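You operate a simulated robot arm through the tools that you are given. There is no shell and no other tool.

Carry out the task below with a simulated robot arm. There is one attempt and no reset: what you move stays moved.

TASK
Turn off the cradle key, pumps key and main switch, then padlock it.
Fine: the red padlock goes on the hasp under the main switch; both keys stay in.
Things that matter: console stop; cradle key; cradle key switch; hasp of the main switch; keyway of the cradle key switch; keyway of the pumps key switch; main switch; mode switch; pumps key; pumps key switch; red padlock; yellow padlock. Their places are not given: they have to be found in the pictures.

The check looks at the end state, three seconds after you hand in, the way a careful person would. Anything else that was tipped, shoved, dropped, spilled or broken makes it a failure.

THE ROBOT
A 6-joint arm with a two-finger gripper, fixed in place. Base frame: the origin is at the foot of the arm, x ahead of it, y to its left, z up; the work surface is at about z = 950. Lengths are in mm, angles in rad, forces in N, time in s.
It reaches about 1298 mm from its shoulder. Its first joint turns from -2.601 to 2.601 rad. Payload 1.57 kg.
The TCP is the grasp point between the finger pads, 21 mm short of the fingertips. In the tool frame z runs along the fingers and y along their closing line. The gripper opens to 70 mm. The gripper's body begins 50 mm behind the TCP.
Orientation is that of the tool frame in the base frame, as a unit quaternion [w, x, y, z]. With the fingers straight down and closing along the base's y, the tool's x points along the base's -x, its y along +y and its z along -z.

THE INTERFACE
- The arm moves only by the tool drive_tool. Its argument "motion" is a list of rows, each a list of 7 numbers: the turn, a rotation vector about the tool's x, y, z in rad, then the shift along the tool's x, y, z in mm, then the opening, from 0 (shut) to 1 (fully open). In form: [[wx, wy, wz, tx, ty, tz, fingers], ...]. A call has 1 to 20 rows; each row shifts and turns the commanded pose from where the row before left it, along the tool's axes as they then stand. Rows are played at 5 a second. More than 50 mm and 0.15 rad between two rows, or a gripper value outside its range, and nothing of the call is played. Where a pose cannot be reached the arm comes as near as it can. A force on the tool above 60 N (or 10 N above the force at the start of the call, whichever is more), or a blocked arm, ends the call early, and 0.2 s more pass. The fingers move at their own pace and stop on an object; they squeeze with about 30 N. The grip force told is the motor's: it shows also when the fingers shut on nothing. Time passes only in rows, and 0.2 s behind the last, so rows that do not move let the fingers close. It gives the time, the measured TCP pose, the force on the tool (base axes), the opening and the grip force at its end, in the units of the frame above (readings bear some noise), with the torque about the TCP (base axes, N m) and any sound that the robot's microphone picked up.
- Cameras (640 x 400 px; columns grow to the right, rows downward): "scene" is fixed at [397.6, -498.1, 1516.9]; the picture's right is [0.59, -0.81, 0.00], its down [-0.47, -0.35, -0.81] and it looks along [0.65, 0.48, -0.59] (base axes); focal length 368 px, centre (320, 200). "wrist" rides on the gripper at [79, 4, -81] in the tool frame; the picture's right is [-0.05, 1.00, 0.00], its down [-0.67, -0.04, -0.74] and it looks along [-0.74, -0.04, 0.67] (tool axes); focal length 256 px, centre (320, 200).
- camera(camera): a new picture of that camera. It takes no simulated time.
- slide_trunk(by): slides the trunk up (or, below 0, down) by that many mm; the arm rides with it, the base frame stays. It gives what a move gives, with no picture.
- measure_at(camera, pixels): there is no depth. For up to 12 entries [column, row, z] of the newest picture of that camera ("zoom" is the newest enlarged one), the place [x, y] in the base frame at which the ray of that pixel passes the height z, good to about 2 mm. It takes no simulated time.
- zoom(camera, box): a new picture of the part [left, top, right, bottom] of that camera's present view, enlarged. It takes no simulated time.
- hand_in(): hands the job in; it is judged then, once.

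Unless the task says otherwise, let go and move clear before handing in.

The tools are called after "Call:" by a JSON object that holds its "method" and its "body". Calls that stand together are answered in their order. drive_tool: Moves the arm, as the interface text tells. Its arguments: {"type":"object","properties":{"motion":{"type":"array"}},"required":["motion"]} The other tools are called the same way: slide_trunk (by) slides the trunk up or down; camera (camera) takes a picture; measure_at (camera, pixels) gives the place at which the rays of pixels pass given heights; zoom (camera, box) takes an enlarged picture of a part of a camera's view; hand_in () hands the job in.

At the start:

```text
clock: 0.0
position: [912.9, 201.8, 1198.1]
tcp_rot: [0.0, 0.0, 1.0, 0.001]
force: [0.3, -0.5, 0.0]
ft_torque: [0.01, 0.0, 0.02]
opening: 69.9
gripper_force: 0.0
trunk travel left (down, up): [-880.0, 90.0]
```

scene: 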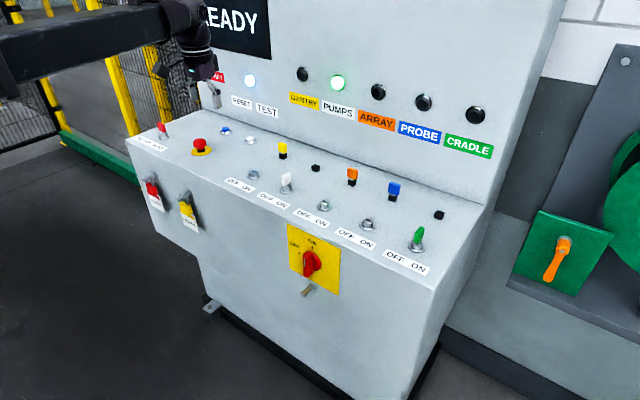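
wrist: 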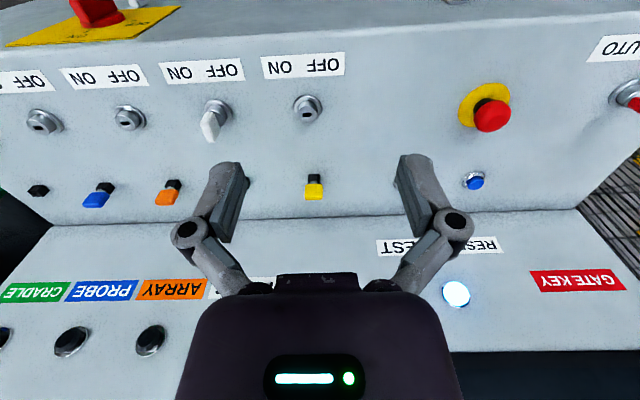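

The scene shows the console with the white key near (286,182), the green key near (417,238), the main switch near (311,263), and the padlocks near (153,192) and (188,212). I'll zoom in on these parts before moving anything.

Call:
{"method": "zoom", "body": {"camera": "scene", "box": [260, 200, 360, 310]}}

Call:
{"method": "zoom", "body": {"camera": "scene", "box": [120, 110, 230, 240]}}

Call:
{"method": "zoom", "body": {"camera": "scene", "box": [370, 190, 460, 280]}}

Call:
{"method": "zoom", "body": {"camera": "scene", "box": [230, 130, 330, 220]}}

Call:
{"method": "zoom", "body": {"camera": "wrist", "box": [0, 40, 360, 220]}}

```text
3.64 times, centred on (310, 255) of scene
```

zoom: 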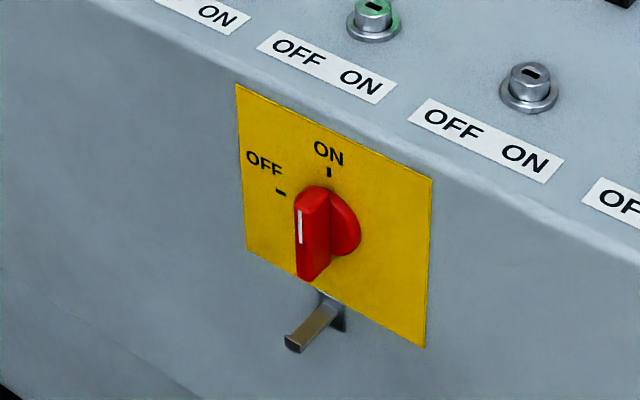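

```text
3.08 times, centred on (175, 175) of scene
```

zoom: 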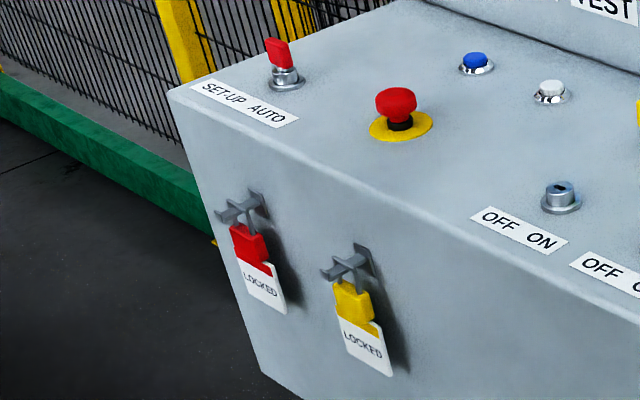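

```text
4.44 times, centred on (415, 235) of scene
```

zoom: 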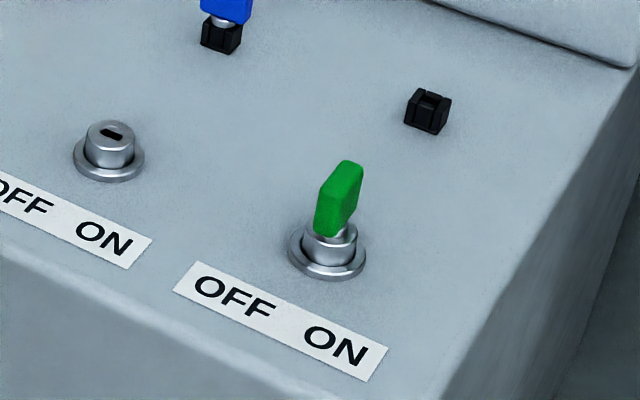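

```text
4.44 times, centred on (280, 175) of scene
```

zoom: 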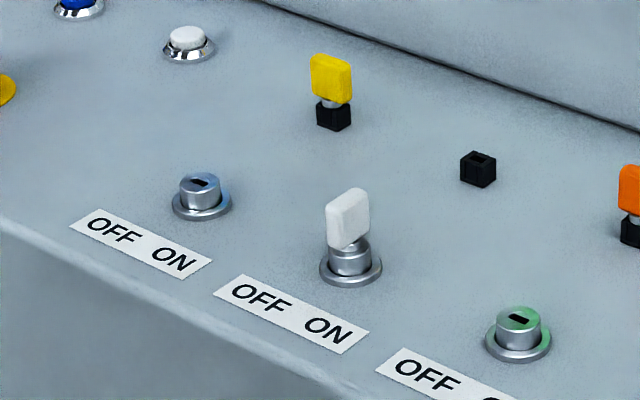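

```text
1.78 times, centred on (180, 130) of wrist
```

zoom: 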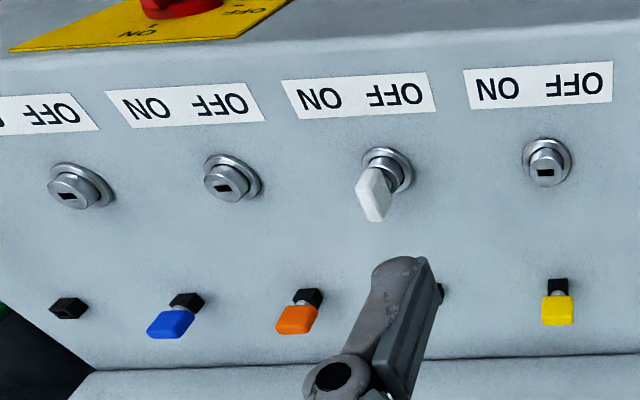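

The zooms show the white and green keys standing proud of their switches, with empty-switch slots along the label direction. The main handle is upright at ON with OFF marked to its left, and a bar-like hasp sits below. I'll triangulate points seen in both cameras to find the heights.

Call:
{"method": "measure_at", "body": {"camera": "scene", "pixels": [[252, 176, 900], [252, 176, 950], [252, 176, 1000], [323, 206, 900], [323, 206, 950], [323, 206, 1000], [203, 148, 950], [203, 148, 1000], [286, 188, 950], [286, 188, 1000], [417, 248, 950], [417, 248, 1000]]}}

Call:
{"method": "measure_at", "body": {"camera": "wrist", "pixels": [[308, 108, 900], [308, 108, 950], [308, 108, 1000], [129, 117, 900], [129, 117, 950], [129, 117, 1000], [484, 106, 950], [484, 106, 1000], [219, 108, 950], [219, 108, 1000], [42, 121, 950], [42, 121, 1000]]}}

Call:
{"method": "camera", "body": {"camera": "wrist"}}

```text
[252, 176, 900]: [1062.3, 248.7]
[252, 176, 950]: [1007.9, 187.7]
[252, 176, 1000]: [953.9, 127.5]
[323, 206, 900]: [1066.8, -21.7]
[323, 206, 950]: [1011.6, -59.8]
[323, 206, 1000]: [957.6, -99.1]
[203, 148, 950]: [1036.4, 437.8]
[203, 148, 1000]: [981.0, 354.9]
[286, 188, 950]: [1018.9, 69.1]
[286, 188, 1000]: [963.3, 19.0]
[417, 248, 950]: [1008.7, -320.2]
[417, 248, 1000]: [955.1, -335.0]
```

```text
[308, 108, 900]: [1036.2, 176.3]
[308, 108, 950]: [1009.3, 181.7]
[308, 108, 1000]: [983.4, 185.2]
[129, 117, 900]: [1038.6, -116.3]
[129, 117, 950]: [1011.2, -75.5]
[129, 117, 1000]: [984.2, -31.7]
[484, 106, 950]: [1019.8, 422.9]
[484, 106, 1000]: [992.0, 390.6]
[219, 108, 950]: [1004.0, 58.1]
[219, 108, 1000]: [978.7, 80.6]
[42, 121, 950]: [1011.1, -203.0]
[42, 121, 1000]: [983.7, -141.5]
```

```text
taken
```

wrist: 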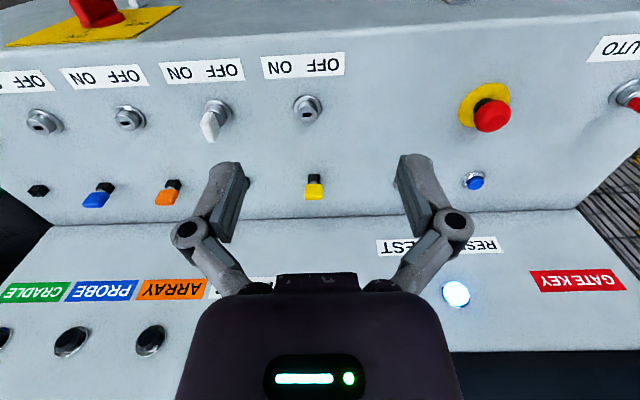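

The switch row sits at about x = 1007, z ≈ 950–955, with pumps near y = 57 and cradle near y = -318. I'll move over the pumps key at a safe height for a closer look.

Call:
{"method": "drive_tool", "body": {"motion": [[0, 0, 0, -15.4, -24.1, 16.3, 1], [0, 0, 0, -15.4, -24.1, 16.3, 1], [0, 0, 0, -15.4, -24.1, 16.3, 1], [0, 0, 0, -15.4, -24.1, 16.3, 1], [0, 0, 0, -15.4, -24.1, 16.3, 1], [0, 0, 0, -15.4, -24.1, 16.3, 1], [0, 0, 0, 0, 0, 0, 1]]}}

Call:
{"method": "camera", "body": {"camera": "wrist"}}

Call:
{"method": "camera", "body": {"camera": "scene"}}

```text
clock: 1.6
position: [1005.4, 58.5, 1198.7]
tcp_rot: [0.0, -0.001, 1.0, 0.0]
force: [-0.3, 0.3, -0.2]
ft_torque: [0.0, 0.0, -0.06]
opening: 70.1
gripper_force: 0.0
out of reach, approached as far as the arm can: row 1, 2, 3, 4, 5, 6
trunk travel left (down, up): [-880.0, 90.0]
```

```text
taken
```

wrist: 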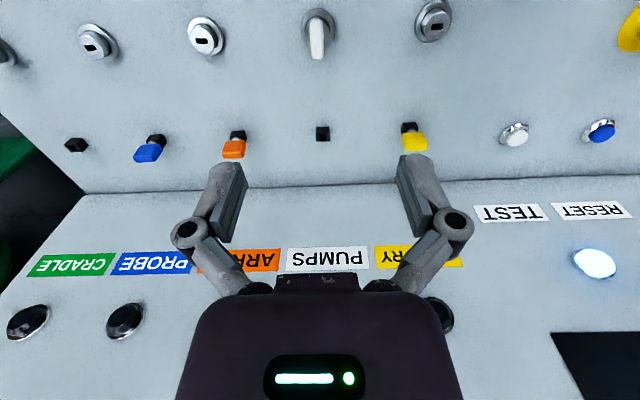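

```text
taken
```

scene: 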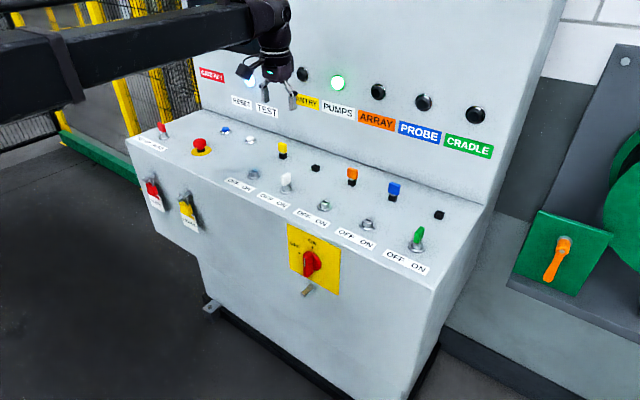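

The arm stopped at z ≈ 1198 as its lowest reach. The wrist view shows the white key at (317,40) edge-on, its bow along x. I'll lower the trunk by 100 mm.

Call:
{"method": "slide_trunk", "body": {"by": -100}}

Call:
{"method": "camera", "body": {"camera": "wrist"}}

```text
clock: 2.9
position: [1004.8, 58.4, 1098.1]
tcp_rot: [0.0, 0.0, 1.0, 0.0]
force: [-0.6, 0.3, -0.1]
ft_torque: [0.01, -0.01, 0.02]
opening: 70.0
gripper_force: 0.0
trunk travel left (down, up): [-780.0, 190.0]
```

```text
taken
```

wrist: 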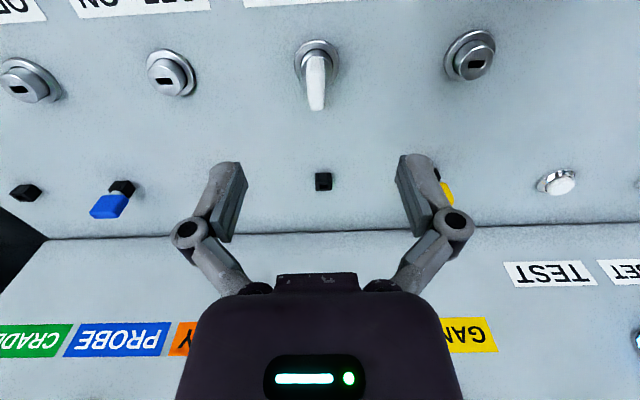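

The key is now at (317,75), still edge-on. I'll play a still row to check whether the commanded pose matches the measured one.

Call:
{"method": "drive_tool", "body": {"motion": [[0, 0, 0, 0, 0, 0, 1]]}}

Call:
{"method": "measure_at", "body": {"camera": "wrist", "pixels": [[318, 48, 950], [318, 48, 960], [316, 108, 980], [316, 108, 990], [316, 108, 1000], [470, 57, 950], [470, 57, 970], [475, 63, 970], [165, 72, 950], [165, 78, 970], [323, 190, 950], [340, 232, 950]]}}

Call:
{"method": "measure_at", "body": {"camera": "scene", "pixels": [[286, 172, 980], [286, 172, 990], [286, 172, 1000], [286, 172, 1010], [285, 186, 960]]}}

Call:
{"method": "zoom", "body": {"camera": "scene", "box": [265, 155, 310, 200]}}

Call:
{"method": "zoom", "body": {"camera": "wrist", "box": [240, 20, 400, 140]}}

```text
clock: 3.3
position: [1005.3, 59.0, 1098.4]
tcp_rot: [0.0, 0.0, 1.0, 0.0]
force: [-0.2, 0.1, -0.1]
ft_torque: [-0.01, -0.03, -0.02]
opening: 70.0
gripper_force: 0.1
trunk travel left (down, up): [-780.0, 190.0]
```

```text
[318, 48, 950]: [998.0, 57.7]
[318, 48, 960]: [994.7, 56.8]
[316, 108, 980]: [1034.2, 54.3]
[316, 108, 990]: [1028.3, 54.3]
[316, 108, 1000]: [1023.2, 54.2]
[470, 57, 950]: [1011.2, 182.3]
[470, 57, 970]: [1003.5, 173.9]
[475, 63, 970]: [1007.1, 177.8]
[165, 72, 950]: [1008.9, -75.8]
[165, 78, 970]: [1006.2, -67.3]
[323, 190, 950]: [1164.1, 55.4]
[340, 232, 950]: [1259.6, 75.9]
```

```text
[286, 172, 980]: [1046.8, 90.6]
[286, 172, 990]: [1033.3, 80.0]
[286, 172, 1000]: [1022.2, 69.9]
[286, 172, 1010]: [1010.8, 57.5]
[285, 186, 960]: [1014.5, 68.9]
```

```text
8.89 times, centred on (288, 178) of scene
```

zoom: 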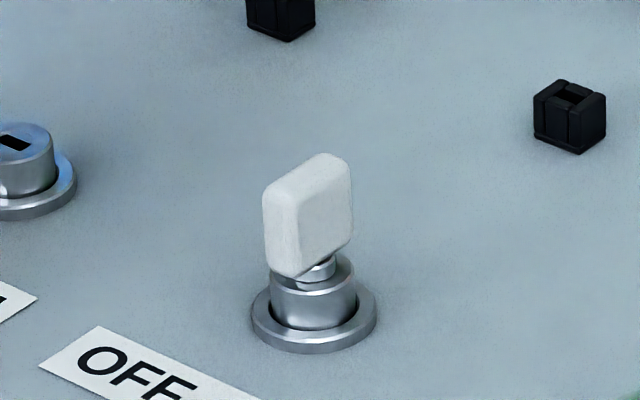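

```text
3.33 times, centred on (320, 80) of wrist
```

zoom: 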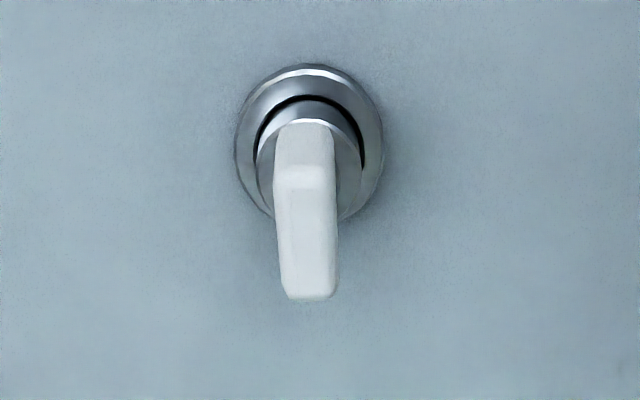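

The still row held position, so command and reading agree. I'll triangulate the slot behind (scene ~(316,171), wrist ~(323,190)) and the ring and bow of the pumps key to see if the shelf is tilted.

Call:
{"method": "measure_at", "body": {"camera": "scene", "pixels": [[316, 172, 940], [316, 172, 960], [316, 172, 980], [316, 172, 1000], [316, 172, 1020], [287.3, 192, 940], [287.3, 192, 950], [287.3, 192, 960], [288.5, 174, 980], [288.5, 174, 990], [288.5, 174, 1000]]}}

Call:
{"method": "zoom", "body": {"camera": "wrist", "box": [240, 20, 400, 250]}}

Call:
{"method": "measure_at", "body": {"camera": "wrist", "pixels": [[323, 185, 940], [323, 185, 960], [323, 185, 980], [323, 185, 1000], [323, 185, 1020], [317, 62, 940], [317, 62, 950], [317, 62, 960], [316, 85, 980], [316, 85, 990], [316, 85, 1000]]}}

```text
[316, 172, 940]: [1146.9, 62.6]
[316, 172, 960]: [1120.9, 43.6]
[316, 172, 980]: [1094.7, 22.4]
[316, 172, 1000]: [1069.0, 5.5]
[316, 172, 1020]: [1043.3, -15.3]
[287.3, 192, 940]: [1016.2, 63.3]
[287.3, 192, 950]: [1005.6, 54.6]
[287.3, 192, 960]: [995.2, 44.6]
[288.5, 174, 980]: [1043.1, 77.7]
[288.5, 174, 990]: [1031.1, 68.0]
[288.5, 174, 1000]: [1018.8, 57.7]
```

```text
1.74 times, centred on (320, 135) of wrist
```

zoom: 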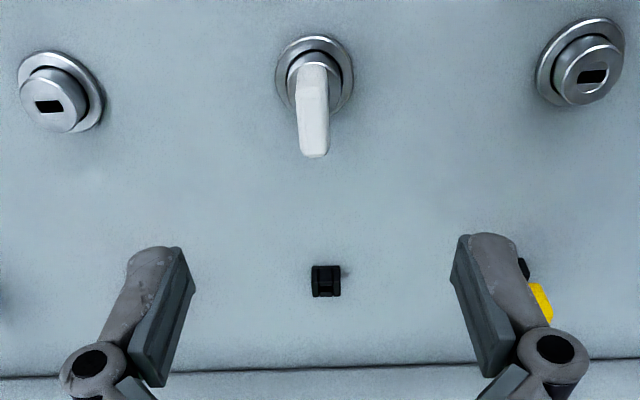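

```text
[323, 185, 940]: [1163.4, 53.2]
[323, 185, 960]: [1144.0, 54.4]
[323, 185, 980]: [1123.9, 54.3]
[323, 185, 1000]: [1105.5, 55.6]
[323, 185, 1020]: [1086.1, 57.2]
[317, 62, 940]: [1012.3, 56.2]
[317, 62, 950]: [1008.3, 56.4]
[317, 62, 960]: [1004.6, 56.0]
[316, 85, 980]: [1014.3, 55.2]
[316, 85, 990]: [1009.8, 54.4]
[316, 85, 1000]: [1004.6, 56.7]
```

The shelf is flat at z ≈ 948. The pumps switch is at about (1008, 56), its cap top near 967 and the key bow spanning z ≈ 973–1003. I'll descend with open fingers around the bow, stopping above the cap.

Call:
{"method": "drive_tool", "body": {"motion": [[0, 0, 0, -1.5, -1.4, 30, 1], [0, 0, 0, -1.5, -1.3, 30, 1], [0, 0, 0, 0, 0, 25, 1], [0, 0, 0, 0, 0, 18.5, 1], [0, 0, 0, 0, 0, 0, 1]]}}

Call:
{"method": "camera", "body": {"camera": "wrist"}}

Call:
{"method": "zoom", "body": {"camera": "scene", "box": [240, 120, 340, 200]}}

```text
clock: 4.5
position: [1004.0, 56.9, 1097.3]
tcp_rot: [0.001, 0.001, 1.0, 0.0]
force: [0.1, -0.2, 0.1]
ft_torque: [0.01, 0.0, 0.01]
opening: 69.9
gripper_force: 0.1
out of reach, approached as far as the arm can: row 1, 2, 3, 4
trunk travel left (down, up): [-780.0, 190.0]
```

```text
taken
```

wrist: 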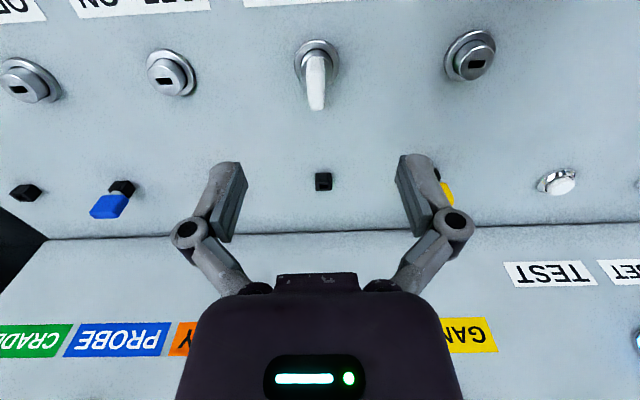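

```text
5.00 times, centred on (290, 160) of scene
```

zoom: 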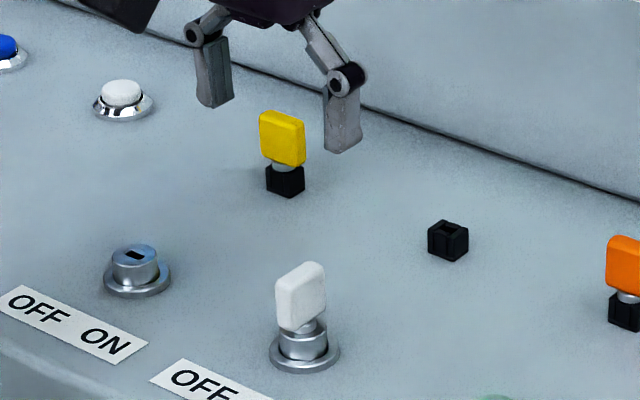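

The arm can't go below 1097 here with the trunk where it is. I'll raise the tool 240 mm and then lower the trunk by the same amount, so the arm works well inside its reach.

Call:
{"method": "drive_tool", "body": {"motion": [[0, 0, 0, 0, 0, -40, 1], [0, 0, 0, 0, 0, -40, 1], [0, 0, 0, 0, 0, -40, 1], [0, 0, 0, 0, 0, -40, 1], [0, 0, 0, 0, 0, -40, 1], [0, 0, 0, 0, 0, -40, 1], [0, 0, 0, 0, 0, 0, 1]]}}

Call:
{"method": "slide_trunk", "body": {"by": -240}}

Call:
{"method": "camera", "body": {"camera": "scene"}}

Call:
{"method": "camera", "body": {"camera": "wrist"}}

```text
clock: 6.1
position: [1005.1, 57.1, 1098.8]
tcp_rot: [0.0, 0.0, 1.0, 0.001]
force: [0.4, -0.7, -0.6]
ft_torque: [-0.02, -0.04, 0.02]
opening: 69.9
gripper_force: 0.0
out of reach, approached as far as the arm can: row 1, 2, 3, 4, 5, 6
trunk travel left (down, up): [-780.0, 190.0]
```

```text
clock: 7.6
position: [1001.5, 58.1, 958.9]
tcp_rot: [0.002, -0.001, 1.0, 0.0]
force: [-15.3, 0.8, 31.6]
ft_torque: [0.02, 0.22, -0.07]
opening: 70.2
gripper_force: 0.5
trunk travel left (down, up): [-635.0, 335.0]
stopped: the force on the tool passed its limit at 192 N (the readings are from after the stop); the commanded pose is now the measured one
```

```text
taken
```

scene: 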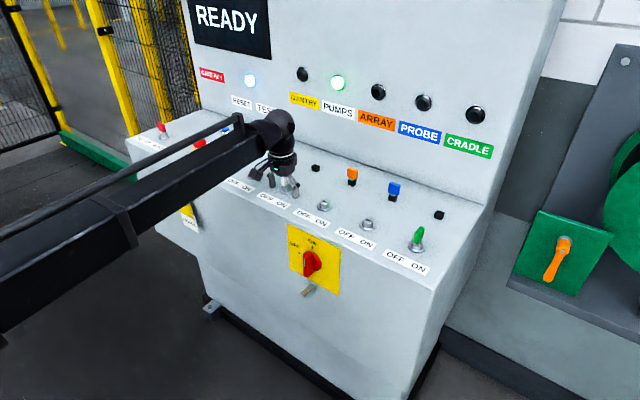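

```text
taken
```

wrist: 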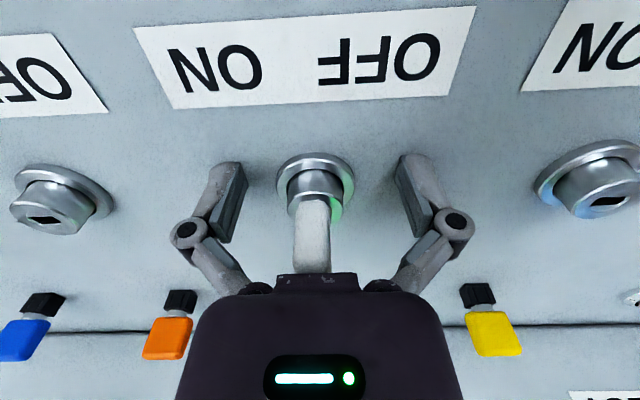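

The raise was out of reach, because the arm is almost fully stretched here and height comes only from the trunk. I should not have chained the slide. It pushed the gripper down to z = 959 and stopped on contact; the key still looks upright at (313,230) between the open fingers. I'll slide up 36 mm to the gripping height.

Call:
{"method": "slide_trunk", "body": {"by": 36}}

Call:
{"method": "camera", "body": {"camera": "wrist"}}

Call:
{"method": "zoom", "body": {"camera": "scene", "box": [240, 110, 340, 200]}}

```text
clock: 8.4
position: [1008.8, 58.1, 990.2]
tcp_rot: [0.004, 0.0, 1.0, 0.0]
force: [-0.2, 0.4, 0.5]
ft_torque: [-0.01, -0.02, -0.01]
opening: 69.7
gripper_force: 0.1
trunk travel left (down, up): [-671.0, 299.0]
```

```text
taken
```

wrist: 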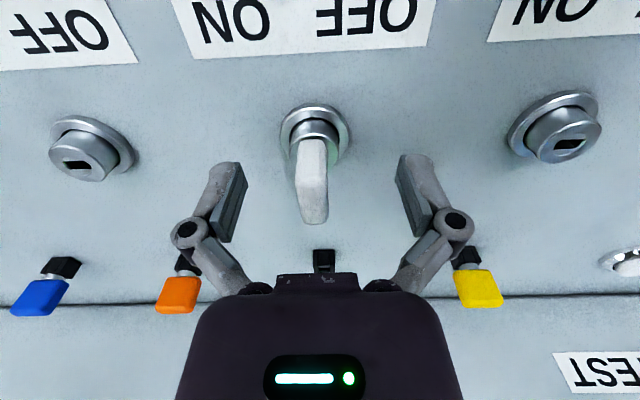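

```text
4.44 times, centred on (290, 155) of scene
```

zoom: 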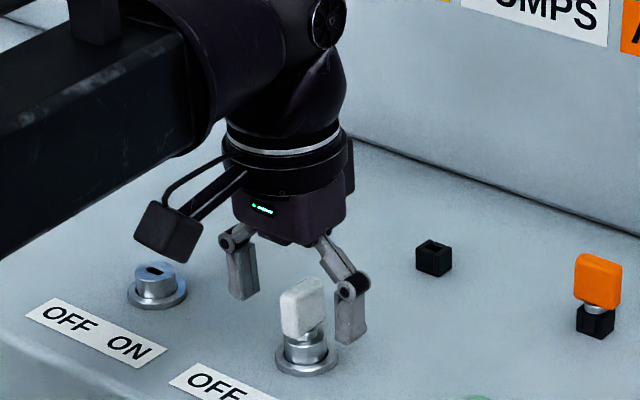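

The key is between the pads, at (312,180) where the TCP projects to about (320,185). So I'm roughly centred, with the key about 3.5 mm to -y. I'll rise 4 mm so the tips clear the cap, then shift 3.5 mm.

Call:
{"method": "slide_trunk", "body": {"by": 4}}

Call:
{"method": "drive_tool", "body": {"motion": [[0, 0, 0, 0, -3.5, 0, 1], [0, 0, 0, 0, 0, 0, 1]]}}

Call:
{"method": "zoom", "body": {"camera": "wrist", "box": [220, 90, 420, 260]}}

```text
clock: 9.0
position: [1007.7, 57.9, 994.6]
tcp_rot: [0.003, 0.001, 1.0, -0.001]
force: [-0.5, 0.3, 0.3]
ft_torque: [0.02, -0.03, -0.02]
opening: 69.9
gripper_force: 0.1
trunk travel left (down, up): [-675.0, 295.0]
```

```text
clock: 9.6
position: [1007.7, 54.3, 993.6]
tcp_rot: [0.004, 0.001, 1.0, 0.0]
force: [-0.5, -0.1, 0.0]
ft_torque: [-0.01, -0.02, -0.01]
opening: 70.1
gripper_force: 0.1
trunk travel left (down, up): [-675.0, 295.0]
```

```text
2.35 times, centred on (320, 175) of wrist
```

zoom: 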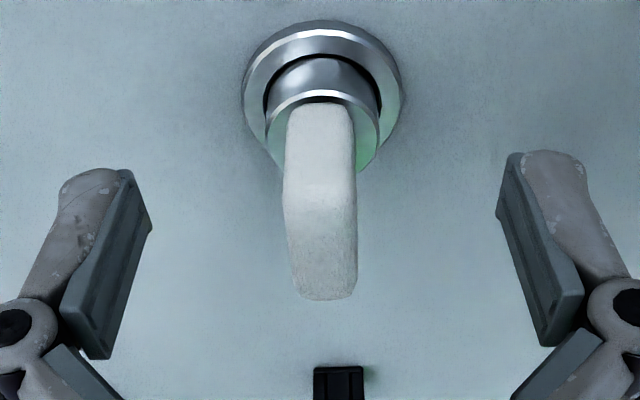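

The bow at zoom (320,210) is now centred between the pads. I'll close on it.

Call:
{"method": "drive_tool", "body": {"motion": [[0, 0, 0, 0, 0, 0, 0.5], [0, 0, 0, 0, 0, 0, 0.2], [0, 0, 0, 0, 0, 0, 0], [0, 0, 0, 0, 0, 0, 0], [0, 0, 0, 0, 0, 0, 0]]}}

Call:
{"method": "zoom", "body": {"camera": "wrist", "box": [220, 90, 420, 260]}}

```text
clock: 10.8
position: [1007.5, 55.3, 994.7]
tcp_rot: [0.004, 0.0, 1.0, 0.0]
force: [0.7, 1.4, 1.8]
ft_torque: [0.02, -0.02, 0.02]
opening: 11.8
gripper_force: 29.7
trunk travel left (down, up): [-675.0, 295.0]
```

```text
2.35 times, centred on (320, 175) of wrist
```

zoom: 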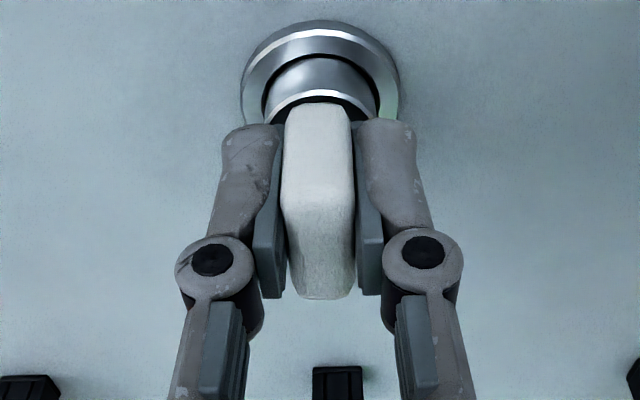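

The key is gripped (opening 11.8, force 29.7). I'll try a small turn counter-clockwise seen from above (tool wz negative) and read the torque.

Call:
{"method": "drive_tool", "body": {"motion": [[0, 0, -0.1, 0, 0, 0, 0], [0, 0, -0.1, 0, 0, 0, 0]]}}

Call:
{"method": "zoom", "body": {"camera": "wrist", "box": [220, 90, 420, 260]}}

```text
clock: 11.4
position: [1008.4, 55.2, 993.0]
tcp_rot: [0.003, -0.1, 0.995, -0.001]
force: [2.0, 0.9, 3.0]
ft_torque: [0.03, -0.06, -0.02]
opening: 11.8
gripper_force: 29.9
trunk travel left (down, up): [-675.0, 295.0]
```

```text
2.35 times, centred on (320, 175) of wrist
```

zoom: 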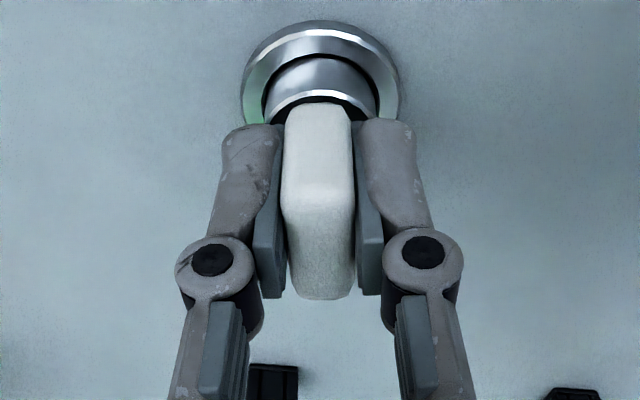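

The key turned 0.2 rad with the gripper and almost no torque, so this direction is free. I'll continue toward 90° and watch for the stop.

Call:
{"method": "drive_tool", "body": {"motion": [[0, 0, -0.14, 0, 0, 0, 0], [0, 0, -0.14, 0, 0, 0, 0], [0, 0, -0.14, 0, 0, 0, 0], [0, 0, -0.14, 0, 0, 0, 0], [0, 0, -0.14, 0, 0, 0, 0], [0, 0, -0.14, 0, 0, 0, 0], [0, 0, -0.14, 0, 0, 0, 0], [0, 0, -0.14, 0, 0, 0, 0]]}}

Call:
{"method": "camera", "body": {"camera": "scene"}}

Call:
{"method": "camera", "body": {"camera": "wrist"}}

```text
clock: 13.2
position: [1008.5, 52.7, 994.8]
tcp_rot: [0.003, -0.614, 0.789, -0.003]
force: [18.1, -8.9, 15.1]
ft_torque: [-0.13, -0.46, -0.09]
opening: 11.9
gripper_force: 30.2
trunk travel left (down, up): [-675.0, 295.0]
```

```text
taken
```

scene: 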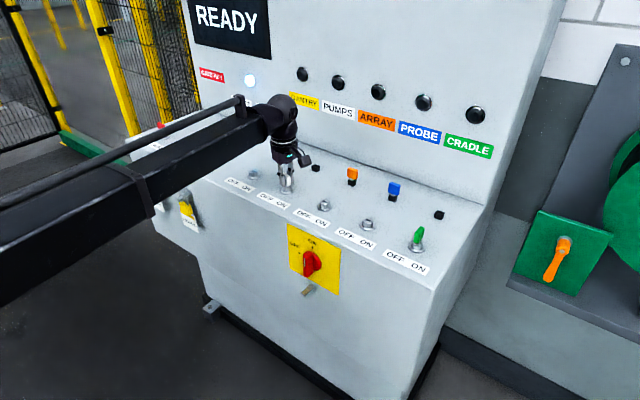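

```text
taken
```

wrist: 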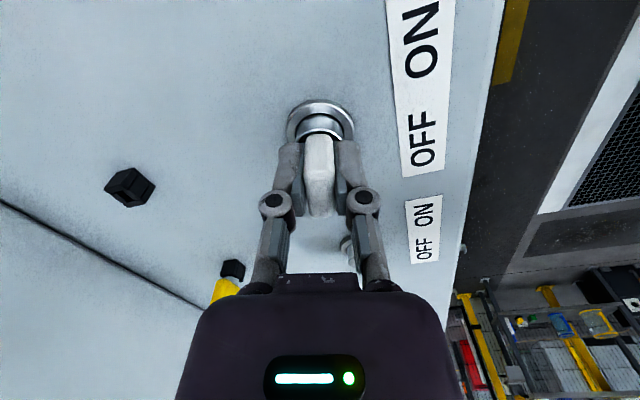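

The PUMPS lamp at (338,82) has gone dark, and the key has turned about 1.32 rad with a modest side load. I'll finish the last 0.25 rad with a small relieving shift.

Call:
{"method": "drive_tool", "body": {"motion": [[0, 0, -0.085, 0.4, -1.1, -0.5, 0], [0, 0, -0.085, 0, 0, 0, 0], [0, 0, -0.08, 0, 0, 0, 0]]}}

Call:
{"method": "camera", "body": {"camera": "wrist"}}

Call:
{"method": "zoom", "body": {"camera": "scene", "box": [240, 120, 340, 210]}}

```text
clock: 14.0
position: [1009.3, 53.3, 993.4]
tcp_rot: [-0.002, 0.707, -0.707, 0.002]
force: [17.0, -7.8, 13.6]
ft_torque: [-0.2, -0.42, -0.05]
opening: 11.8
gripper_force: 30.3
trunk travel left (down, up): [-675.0, 295.0]
```

```text
taken
```

wrist: 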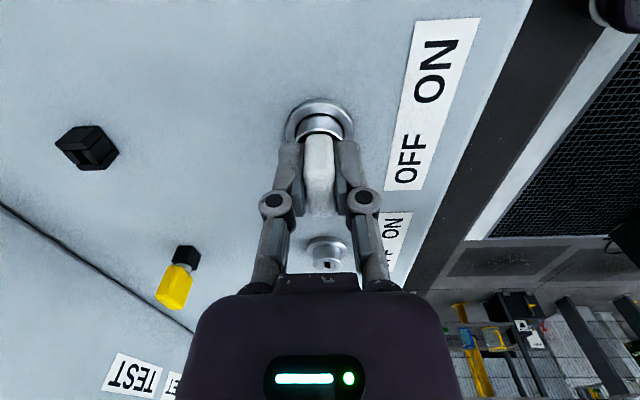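

```text
4.44 times, centred on (290, 165) of scene
```

zoom: 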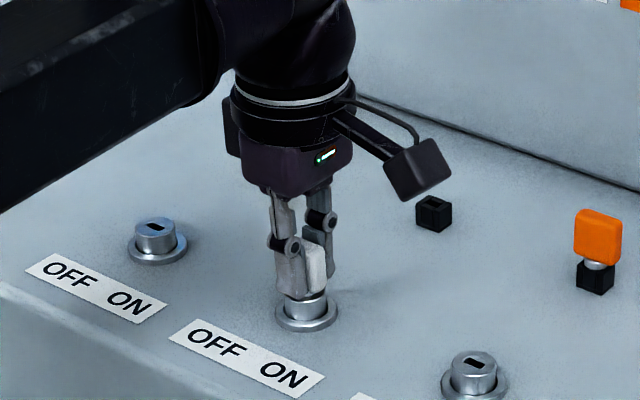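

The tool is at exactly 90° of turn, and the bow now lies along y like the empty slots' OFF direction. I'll release the key.

Call:
{"method": "drive_tool", "body": {"motion": [[0, 0, 0, 0, 0, 0, 0.3], [0, 0, 0, 0, 0, 0, 0.5], [0, 0, 0, 0, 0, 0, 0.7], [0, 0, 0, 0, 0, 0, 0.7]]}}

Call:
{"method": "camera", "body": {"camera": "wrist"}}

```text
clock: 15.0
position: [1009.1, 54.5, 994.0]
tcp_rot: [0.003, -0.707, 0.707, -0.003]
force: [0.5, 0.2, 0.2]
ft_torque: [0.02, 0.01, -0.03]
opening: 49.2
gripper_force: 0.1
trunk travel left (down, up): [-675.0, 295.0]
```

```text
taken
```

wrist: 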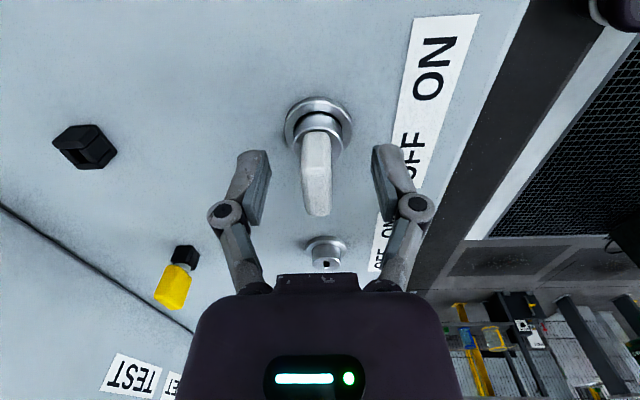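

Released cleanly, and the key stayed upright and turned at (317,170). I'll raise the trunk to clear the key and look again.

Call:
{"method": "slide_trunk", "body": {"by": 110}}

Call:
{"method": "zoom", "body": {"camera": "scene", "box": [250, 150, 330, 210]}}

Call:
{"method": "camera", "body": {"camera": "wrist"}}

```text
clock: 16.4
position: [1008.8, 54.0, 1103.7]
tcp_rot: [0.003, -0.707, 0.707, -0.003]
force: [0.1, -0.2, 0.5]
ft_torque: [-0.01, 0.01, -0.01]
opening: 49.0
gripper_force: 0.1
trunk travel left (down, up): [-785.0, 185.0]
```

```text
6.67 times, centred on (290, 180) of scene
```

zoom: 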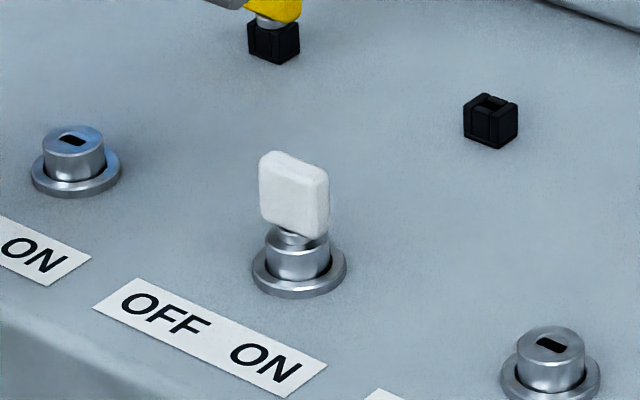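

```text
taken
```

wrist: 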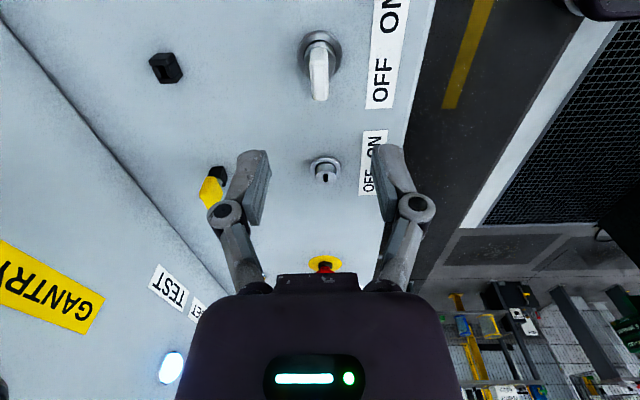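

PUMPS is off with the key still in. Height only changed with the trunk in every move so far, so I'll turn the tool back and travel at this height toward the cradle key near (1008, -318).

Call:
{"method": "drive_tool", "body": {"motion": [[0, 0, 0.1428, 0, 0, 0, 1], [0, 0, 0.1428, 0, 0, 0, 1], [0, 0, 0.1428, 0, 0, 0, 1], [0, 0, 0.1428, 0, 0, 0, 1], [0, 0, 0.1428, 0, 0, 0, 1], [0, 0, 0.1428, 0, 0, 0, 1], [0, 0, 0.1428, 0, 0, 0, 1], [0, 0, 0.1428, 0, 0, 0, 1], [0, 0, 0.1428, 0, 0, 0, 1], [0, 0, 0.1428, 0, 0, 0, 1], [0, 0, 0.1428, 0, 0, 0, 1], [0, 0, 0, 0, -45, 0, 1], [0, 0, 0, 0, -45, 0, 1], [0, 0, 0, 0, -45, 0, 1], [0, 0, 0, 0, -45, 0, 1], [0, 0, 0, 0, -45, 0, 1], [0, 0, 0, 0, -45, 0, 1], [0, 0, 0, 0, -45, 0, 1], [0, 0, 0, 0, -45, 0, 1], [0, 0, 0, 0, -12, 0, 1]]}}

Call:
{"method": "camera", "body": {"camera": "wrist"}}

Call:
{"method": "camera", "body": {"camera": "scene"}}

```text
clock: 20.6
position: [1008.9, -317.8, 1104.0]
tcp_rot: [0.003, 0.0, 1.0, 0.0]
force: [-0.5, 0.7, -0.5]
ft_torque: [-0.04, 0.01, 0.0]
opening: 70.0
gripper_force: 0.1
trunk travel left (down, up): [-785.0, 185.0]
```

```text
taken
```

wrist: 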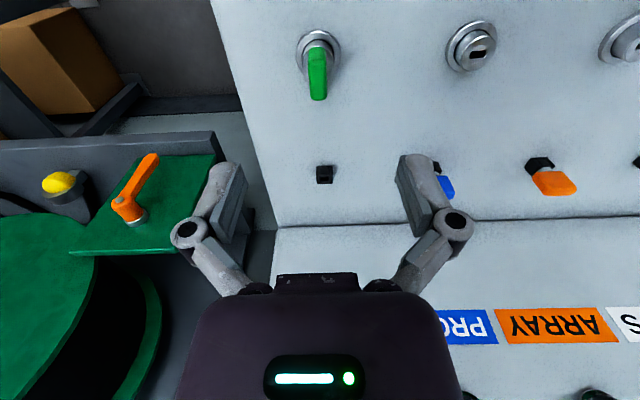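

```text
taken
```

scene: 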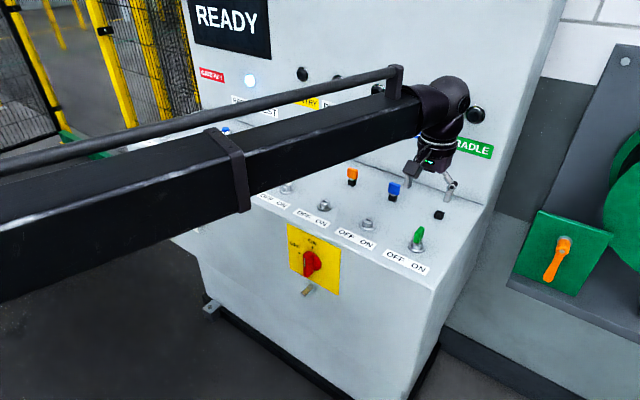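

The green key is at (318,70), edge-on with its bow along x, and the tool is directly above its switch. I'll measure the ring and lower to z ≈ 1050 for a look before gripping.

Call:
{"method": "measure_at", "body": {"camera": "wrist", "pixels": [[319, 55, 948], [318, 80, 990], [318, 95, 1003]]}}

Call:
{"method": "slide_trunk", "body": {"by": -70}}

Call:
{"method": "camera", "body": {"camera": "wrist"}}

```text
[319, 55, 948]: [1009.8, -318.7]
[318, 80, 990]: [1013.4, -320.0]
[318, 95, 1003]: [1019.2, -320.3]
```

```text
clock: 21.7
position: [1008.6, -318.2, 1034.5]
tcp_rot: [0.003, 0.0, 1.0, 0.0]
force: [0.0, 0.6, 0.0]
ft_torque: [-0.01, 0.01, -0.01]
opening: 70.1
gripper_force: 0.1
trunk travel left (down, up): [-715.0, 255.0]
```

```text
taken
```

wrist: 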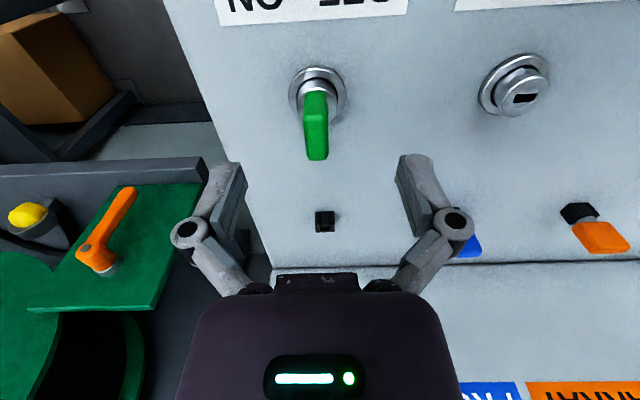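

The green bow is at (315,125), about 1.5–2 mm to -y. I'll shift and lower to z ≈ 994.

Call:
{"method": "drive_tool", "body": {"motion": [[0, 0, 0, 0, -2, 0, 1], [0, 0, 0, 0, 0, 0, 1]]}}

Call:
{"method": "slide_trunk", "body": {"by": -40}}

Call:
{"method": "zoom", "body": {"camera": "wrist", "box": [220, 90, 420, 260]}}

```text
clock: 22.3
position: [1009.5, -319.3, 1034.5]
tcp_rot: [0.004, 0.0, 1.0, 0.0]
force: [-1.1, 0.0, -0.1]
ft_torque: [0.0, 0.01, 0.02]
opening: 69.9
gripper_force: 0.1
trunk travel left (down, up): [-715.0, 255.0]
```

```text
clock: 23.1
position: [1008.3, -319.4, 993.9]
tcp_rot: [0.003, 0.0, 1.0, 0.0]
force: [0.1, 0.1, 0.4]
ft_torque: [0.0, -0.01, 0.0]
opening: 70.0
gripper_force: 0.0
trunk travel left (down, up): [-675.0, 295.0]
```

```text
2.35 times, centred on (320, 175) of wrist
```

zoom: 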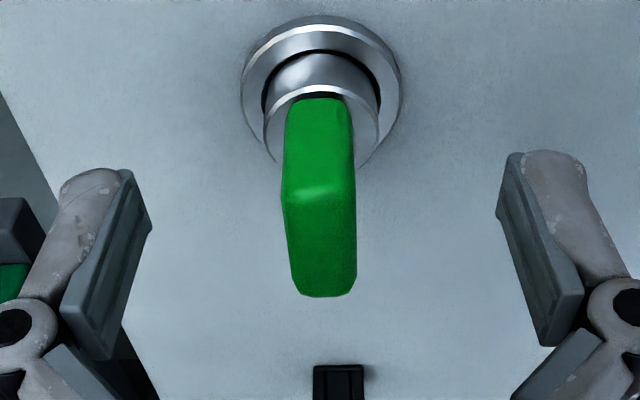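

The view matches the pumps grip, with the bow centred at zoom (320,200). I'll nudge +1 mm in x toward the measured axis, close, and start turning counter-clockwise.

Call:
{"method": "drive_tool", "body": {"motion": [[0, 0, 0, -1, 0, 0, 0.5], [0, 0, 0, 0, 0, 0, 0.2], [0, 0, 0, 0, 0, 0, 0], [0, 0, 0, 0, 0, 0, 0], [0, 0, 0, 0, 0, 0, 0], [0, 0, -0.1, 0, 0, 0, 0], [0, 0, -0.1, 0, 0, 0, 0]]}}

Call:
{"method": "zoom", "body": {"camera": "wrist", "box": [220, 90, 420, 260]}}

```text
clock: 24.7
position: [1010.5, -320.6, 993.9]
tcp_rot: [0.003, -0.1, 0.995, -0.001]
force: [0.7, 0.9, 2.7]
ft_torque: [0.01, -0.04, -0.01]
opening: 11.9
gripper_force: 30.4
trunk travel left (down, up): [-675.0, 295.0]
```

```text
2.35 times, centred on (320, 175) of wrist
```

zoom: 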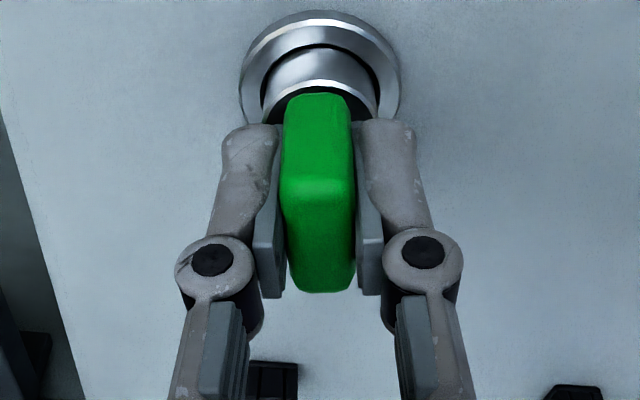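

The key follows freely. I'll turn the remaining 1.371 rad.

Call:
{"method": "drive_tool", "body": {"motion": [[0, 0, -0.1371, 0, 0, 0, 0], [0, 0, -0.1371, 0, 0, 0, 0], [0, 0, -0.1371, 0, 0, 0, 0], [0, 0, -0.1371, 0, 0, 0, 0], [0, 0, -0.1371, 0, 0, 0, 0], [0, 0, -0.1371, 0, 0, 0, 0], [0, 0, -0.1371, 0, 0, 0, 0], [0, 0, -0.1371, 0, 0, 0, 0], [0, 0, -0.1371, 0, 0, 0, 0], [0, 0, -0.1371, 0, 0, 0, 0], [0, 0, 0, 0, 0, 0, 0]]}}

Call:
{"method": "camera", "body": {"camera": "wrist"}}

Call:
{"method": "camera", "body": {"camera": "scene"}}

```text
clock: 27.1
position: [1010.7, -318.7, 994.5]
tcp_rot: [-0.003, 0.708, -0.706, 0.003]
force: [3.4, 3.4, 3.1]
ft_torque: [0.23, -0.04, 0.0]
opening: 11.8
gripper_force: 30.4
trunk travel left (down, up): [-675.0, 295.0]
```

```text
taken
```

wrist: 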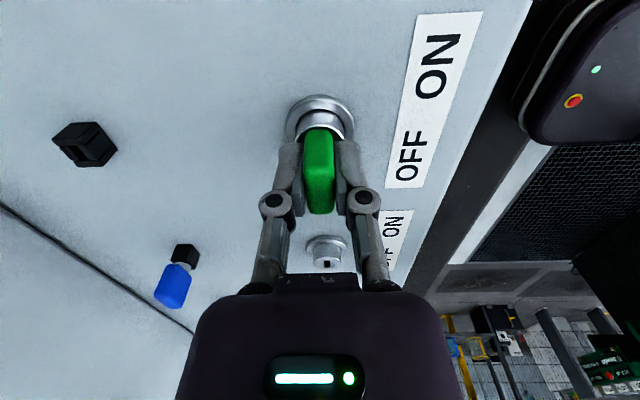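

```text
taken
```

scene: 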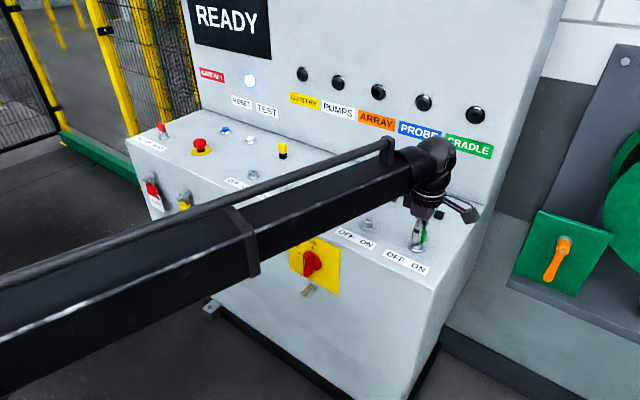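

The green key has turned the full 90° with low forces. I'll release and then raise the trunk.

Call:
{"method": "drive_tool", "body": {"motion": [[0, 0, 0, 0, 0, 0, 0.3], [0, 0, 0, 0, 0, 0, 0.5], [0, 0, 0, 0, 0, 0, 0.7], [0, 0, 0, 0, 0, 0, 0.7]]}}

Call:
{"method": "slide_trunk", "body": {"by": 130}}

Call:
{"method": "zoom", "body": {"camera": "scene", "box": [370, 190, 460, 280]}}

```text
clock: 28.1
position: [1009.9, -319.9, 993.4]
tcp_rot: [0.003, -0.707, 0.707, -0.003]
force: [0.9, -0.2, 0.8]
ft_torque: [0.01, -0.02, -0.02]
opening: 48.7
gripper_force: 0.0
trunk travel left (down, up): [-675.0, 295.0]
```

```text
clock: 29.7
position: [1010.7, -320.3, 1123.6]
tcp_rot: [0.002, -0.706, 0.708, -0.001]
force: [-1.0, 0.2, -0.5]
ft_torque: [-0.01, 0.02, 0.03]
opening: 49.1
gripper_force: 0.0
trunk travel left (down, up): [-805.0, 165.0]
```

```text
4.44 times, centred on (415, 235) of scene
```

zoom: 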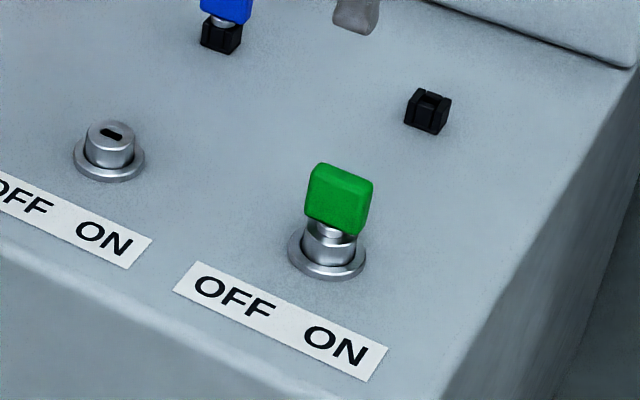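

Both keys read OFF and are seated. Next I'll turn the tool back to standard and retract to about (560, -70) in front of the console, so I can look at the front face.

Call:
{"method": "drive_tool", "body": {"motion": [[0, 0, 0.1428, 0, 0, 0, 0.7], [0, 0, 0.1428, 0, 0, 0, 0.7], [0, 0, 0.1428, 0, 0, 0, 0.7], [0, 0, 0.1428, 0, 0, 0, 0.7], [0, 0, 0.1428, 0, 0, 0, 0.7], [0, 0, 0.1428, 0, 0, 0, 0.7], [0, 0, 0.1428, 0, 0, 0, 0.7], [0, 0, 0.1428, 0, 0, 0, 0.7], [0, 0, 0.1428, 0, 0, 0, 0.7], [0, 0, 0.1428, 0, 0, 0, 0.7], [0, 0, 0.1428, 0, 0, 0, 0.7]]}}

Call:
{"method": "drive_tool", "body": {"motion": [[0, 0, 0, 41, 22, 0, 0.7], [0, 0, 0, 41, 22, 0, 0.7], [0, 0, 0, 41, 22, 0, 0.7], [0, 0, 0, 41, 22, 0, 0.7], [0, 0, 0, 41, 22, 0, 0.7], [0, 0, 0, 41, 22, 0, 0.7], [0, 0, 0, 41, 22, 0, 0.7], [0, 0, 0, 41, 22, 0, 0.7], [0, 0, 0, 41, 22, 0, 0.7], [0, 0, 0, 41, 22, 0, 0.7], [0, 0, 0, 41, 22, 0, 0.7]]}}

Call:
{"method": "camera", "body": {"camera": "wrist"}}

Call:
{"method": "camera", "body": {"camera": "scene"}}

```text
clock: 32.1
position: [1008.8, -319.5, 1124.1]
tcp_rot: [0.003, 0.001, 1.0, 0.001]
force: [0.4, 0.4, -0.2]
ft_torque: [-0.01, 0.01, 0.0]
opening: 48.9
gripper_force: 0.1
trunk travel left (down, up): [-805.0, 165.0]
```

```text
clock: 34.5
position: [557.2, -78.7, 1124.1]
tcp_rot: [0.003, 0.001, 1.0, 0.001]
force: [-0.4, 0.1, 0.5]
ft_torque: [-0.01, 0.0, 0.0]
opening: 49.1
gripper_force: 0.1
trunk travel left (down, up): [-805.0, 165.0]
```

```text
taken
```

wrist: 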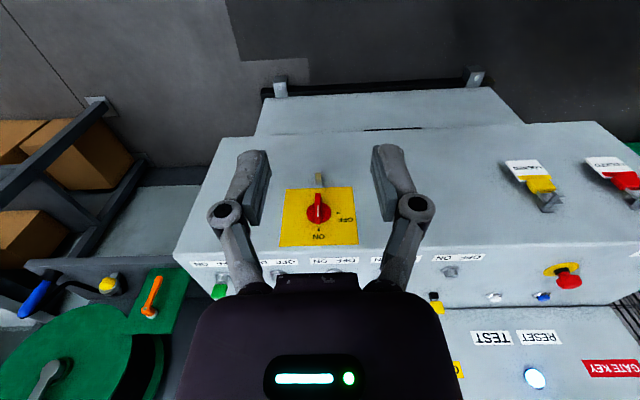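

```text
taken
```

scene: 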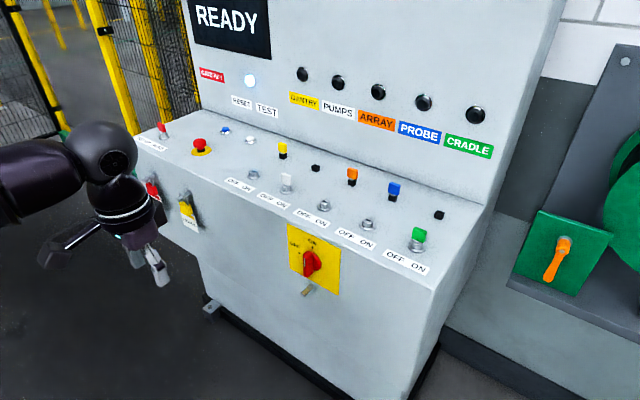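

I now have the main switch at wrist (319,210) and scene (311,263), and both padlocks in both views. I'll zoom in for matched points.

Call:
{"method": "zoom", "body": {"camera": "wrist", "box": [260, 160, 380, 260]}}

Call:
{"method": "zoom", "body": {"camera": "wrist", "box": [490, 140, 640, 230]}}

Call:
{"method": "zoom", "body": {"camera": "scene", "box": [275, 210, 355, 310]}}

Call:
{"method": "zoom", "body": {"camera": "scene", "box": [135, 165, 215, 240]}}

```text
4.00 times, centred on (320, 210) of wrist
```

zoom: 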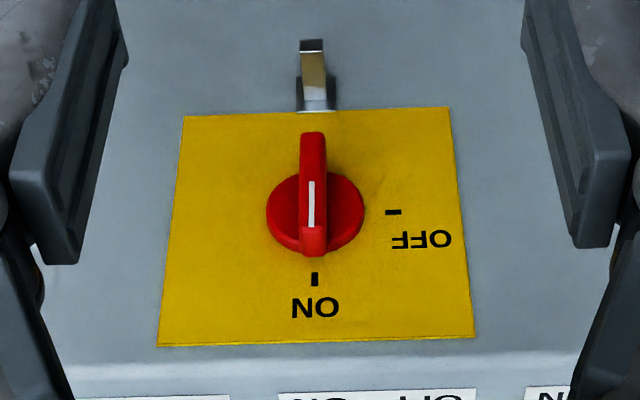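

```text
4.27 times, centred on (565, 185) of wrist
```

zoom: 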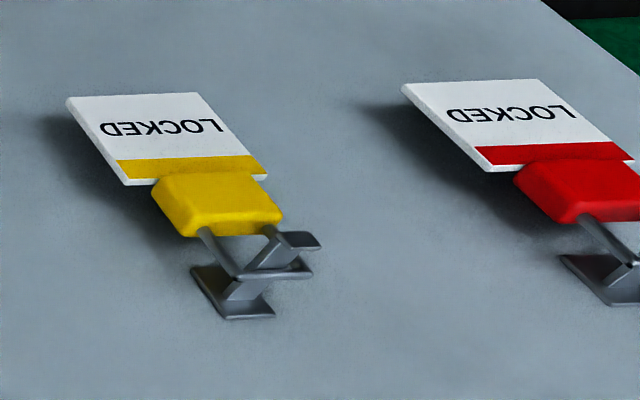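

```text
4.00 times, centred on (315, 260) of scene
```

zoom: 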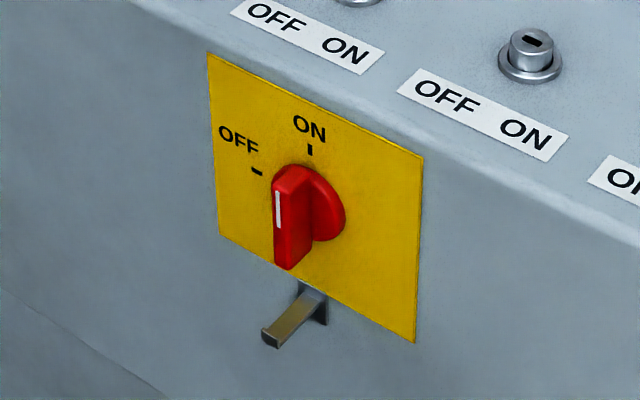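

```text
5.33 times, centred on (175, 202) of scene
```

zoom: 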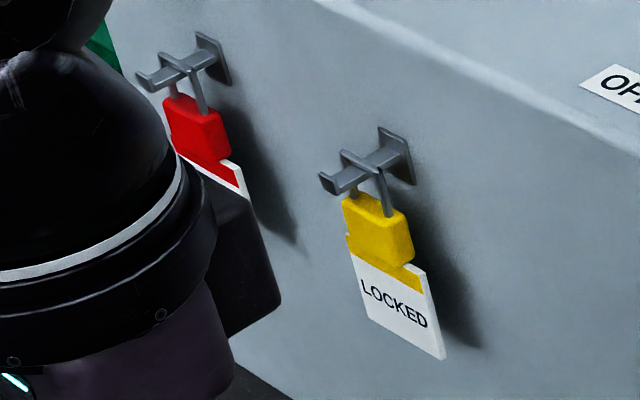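

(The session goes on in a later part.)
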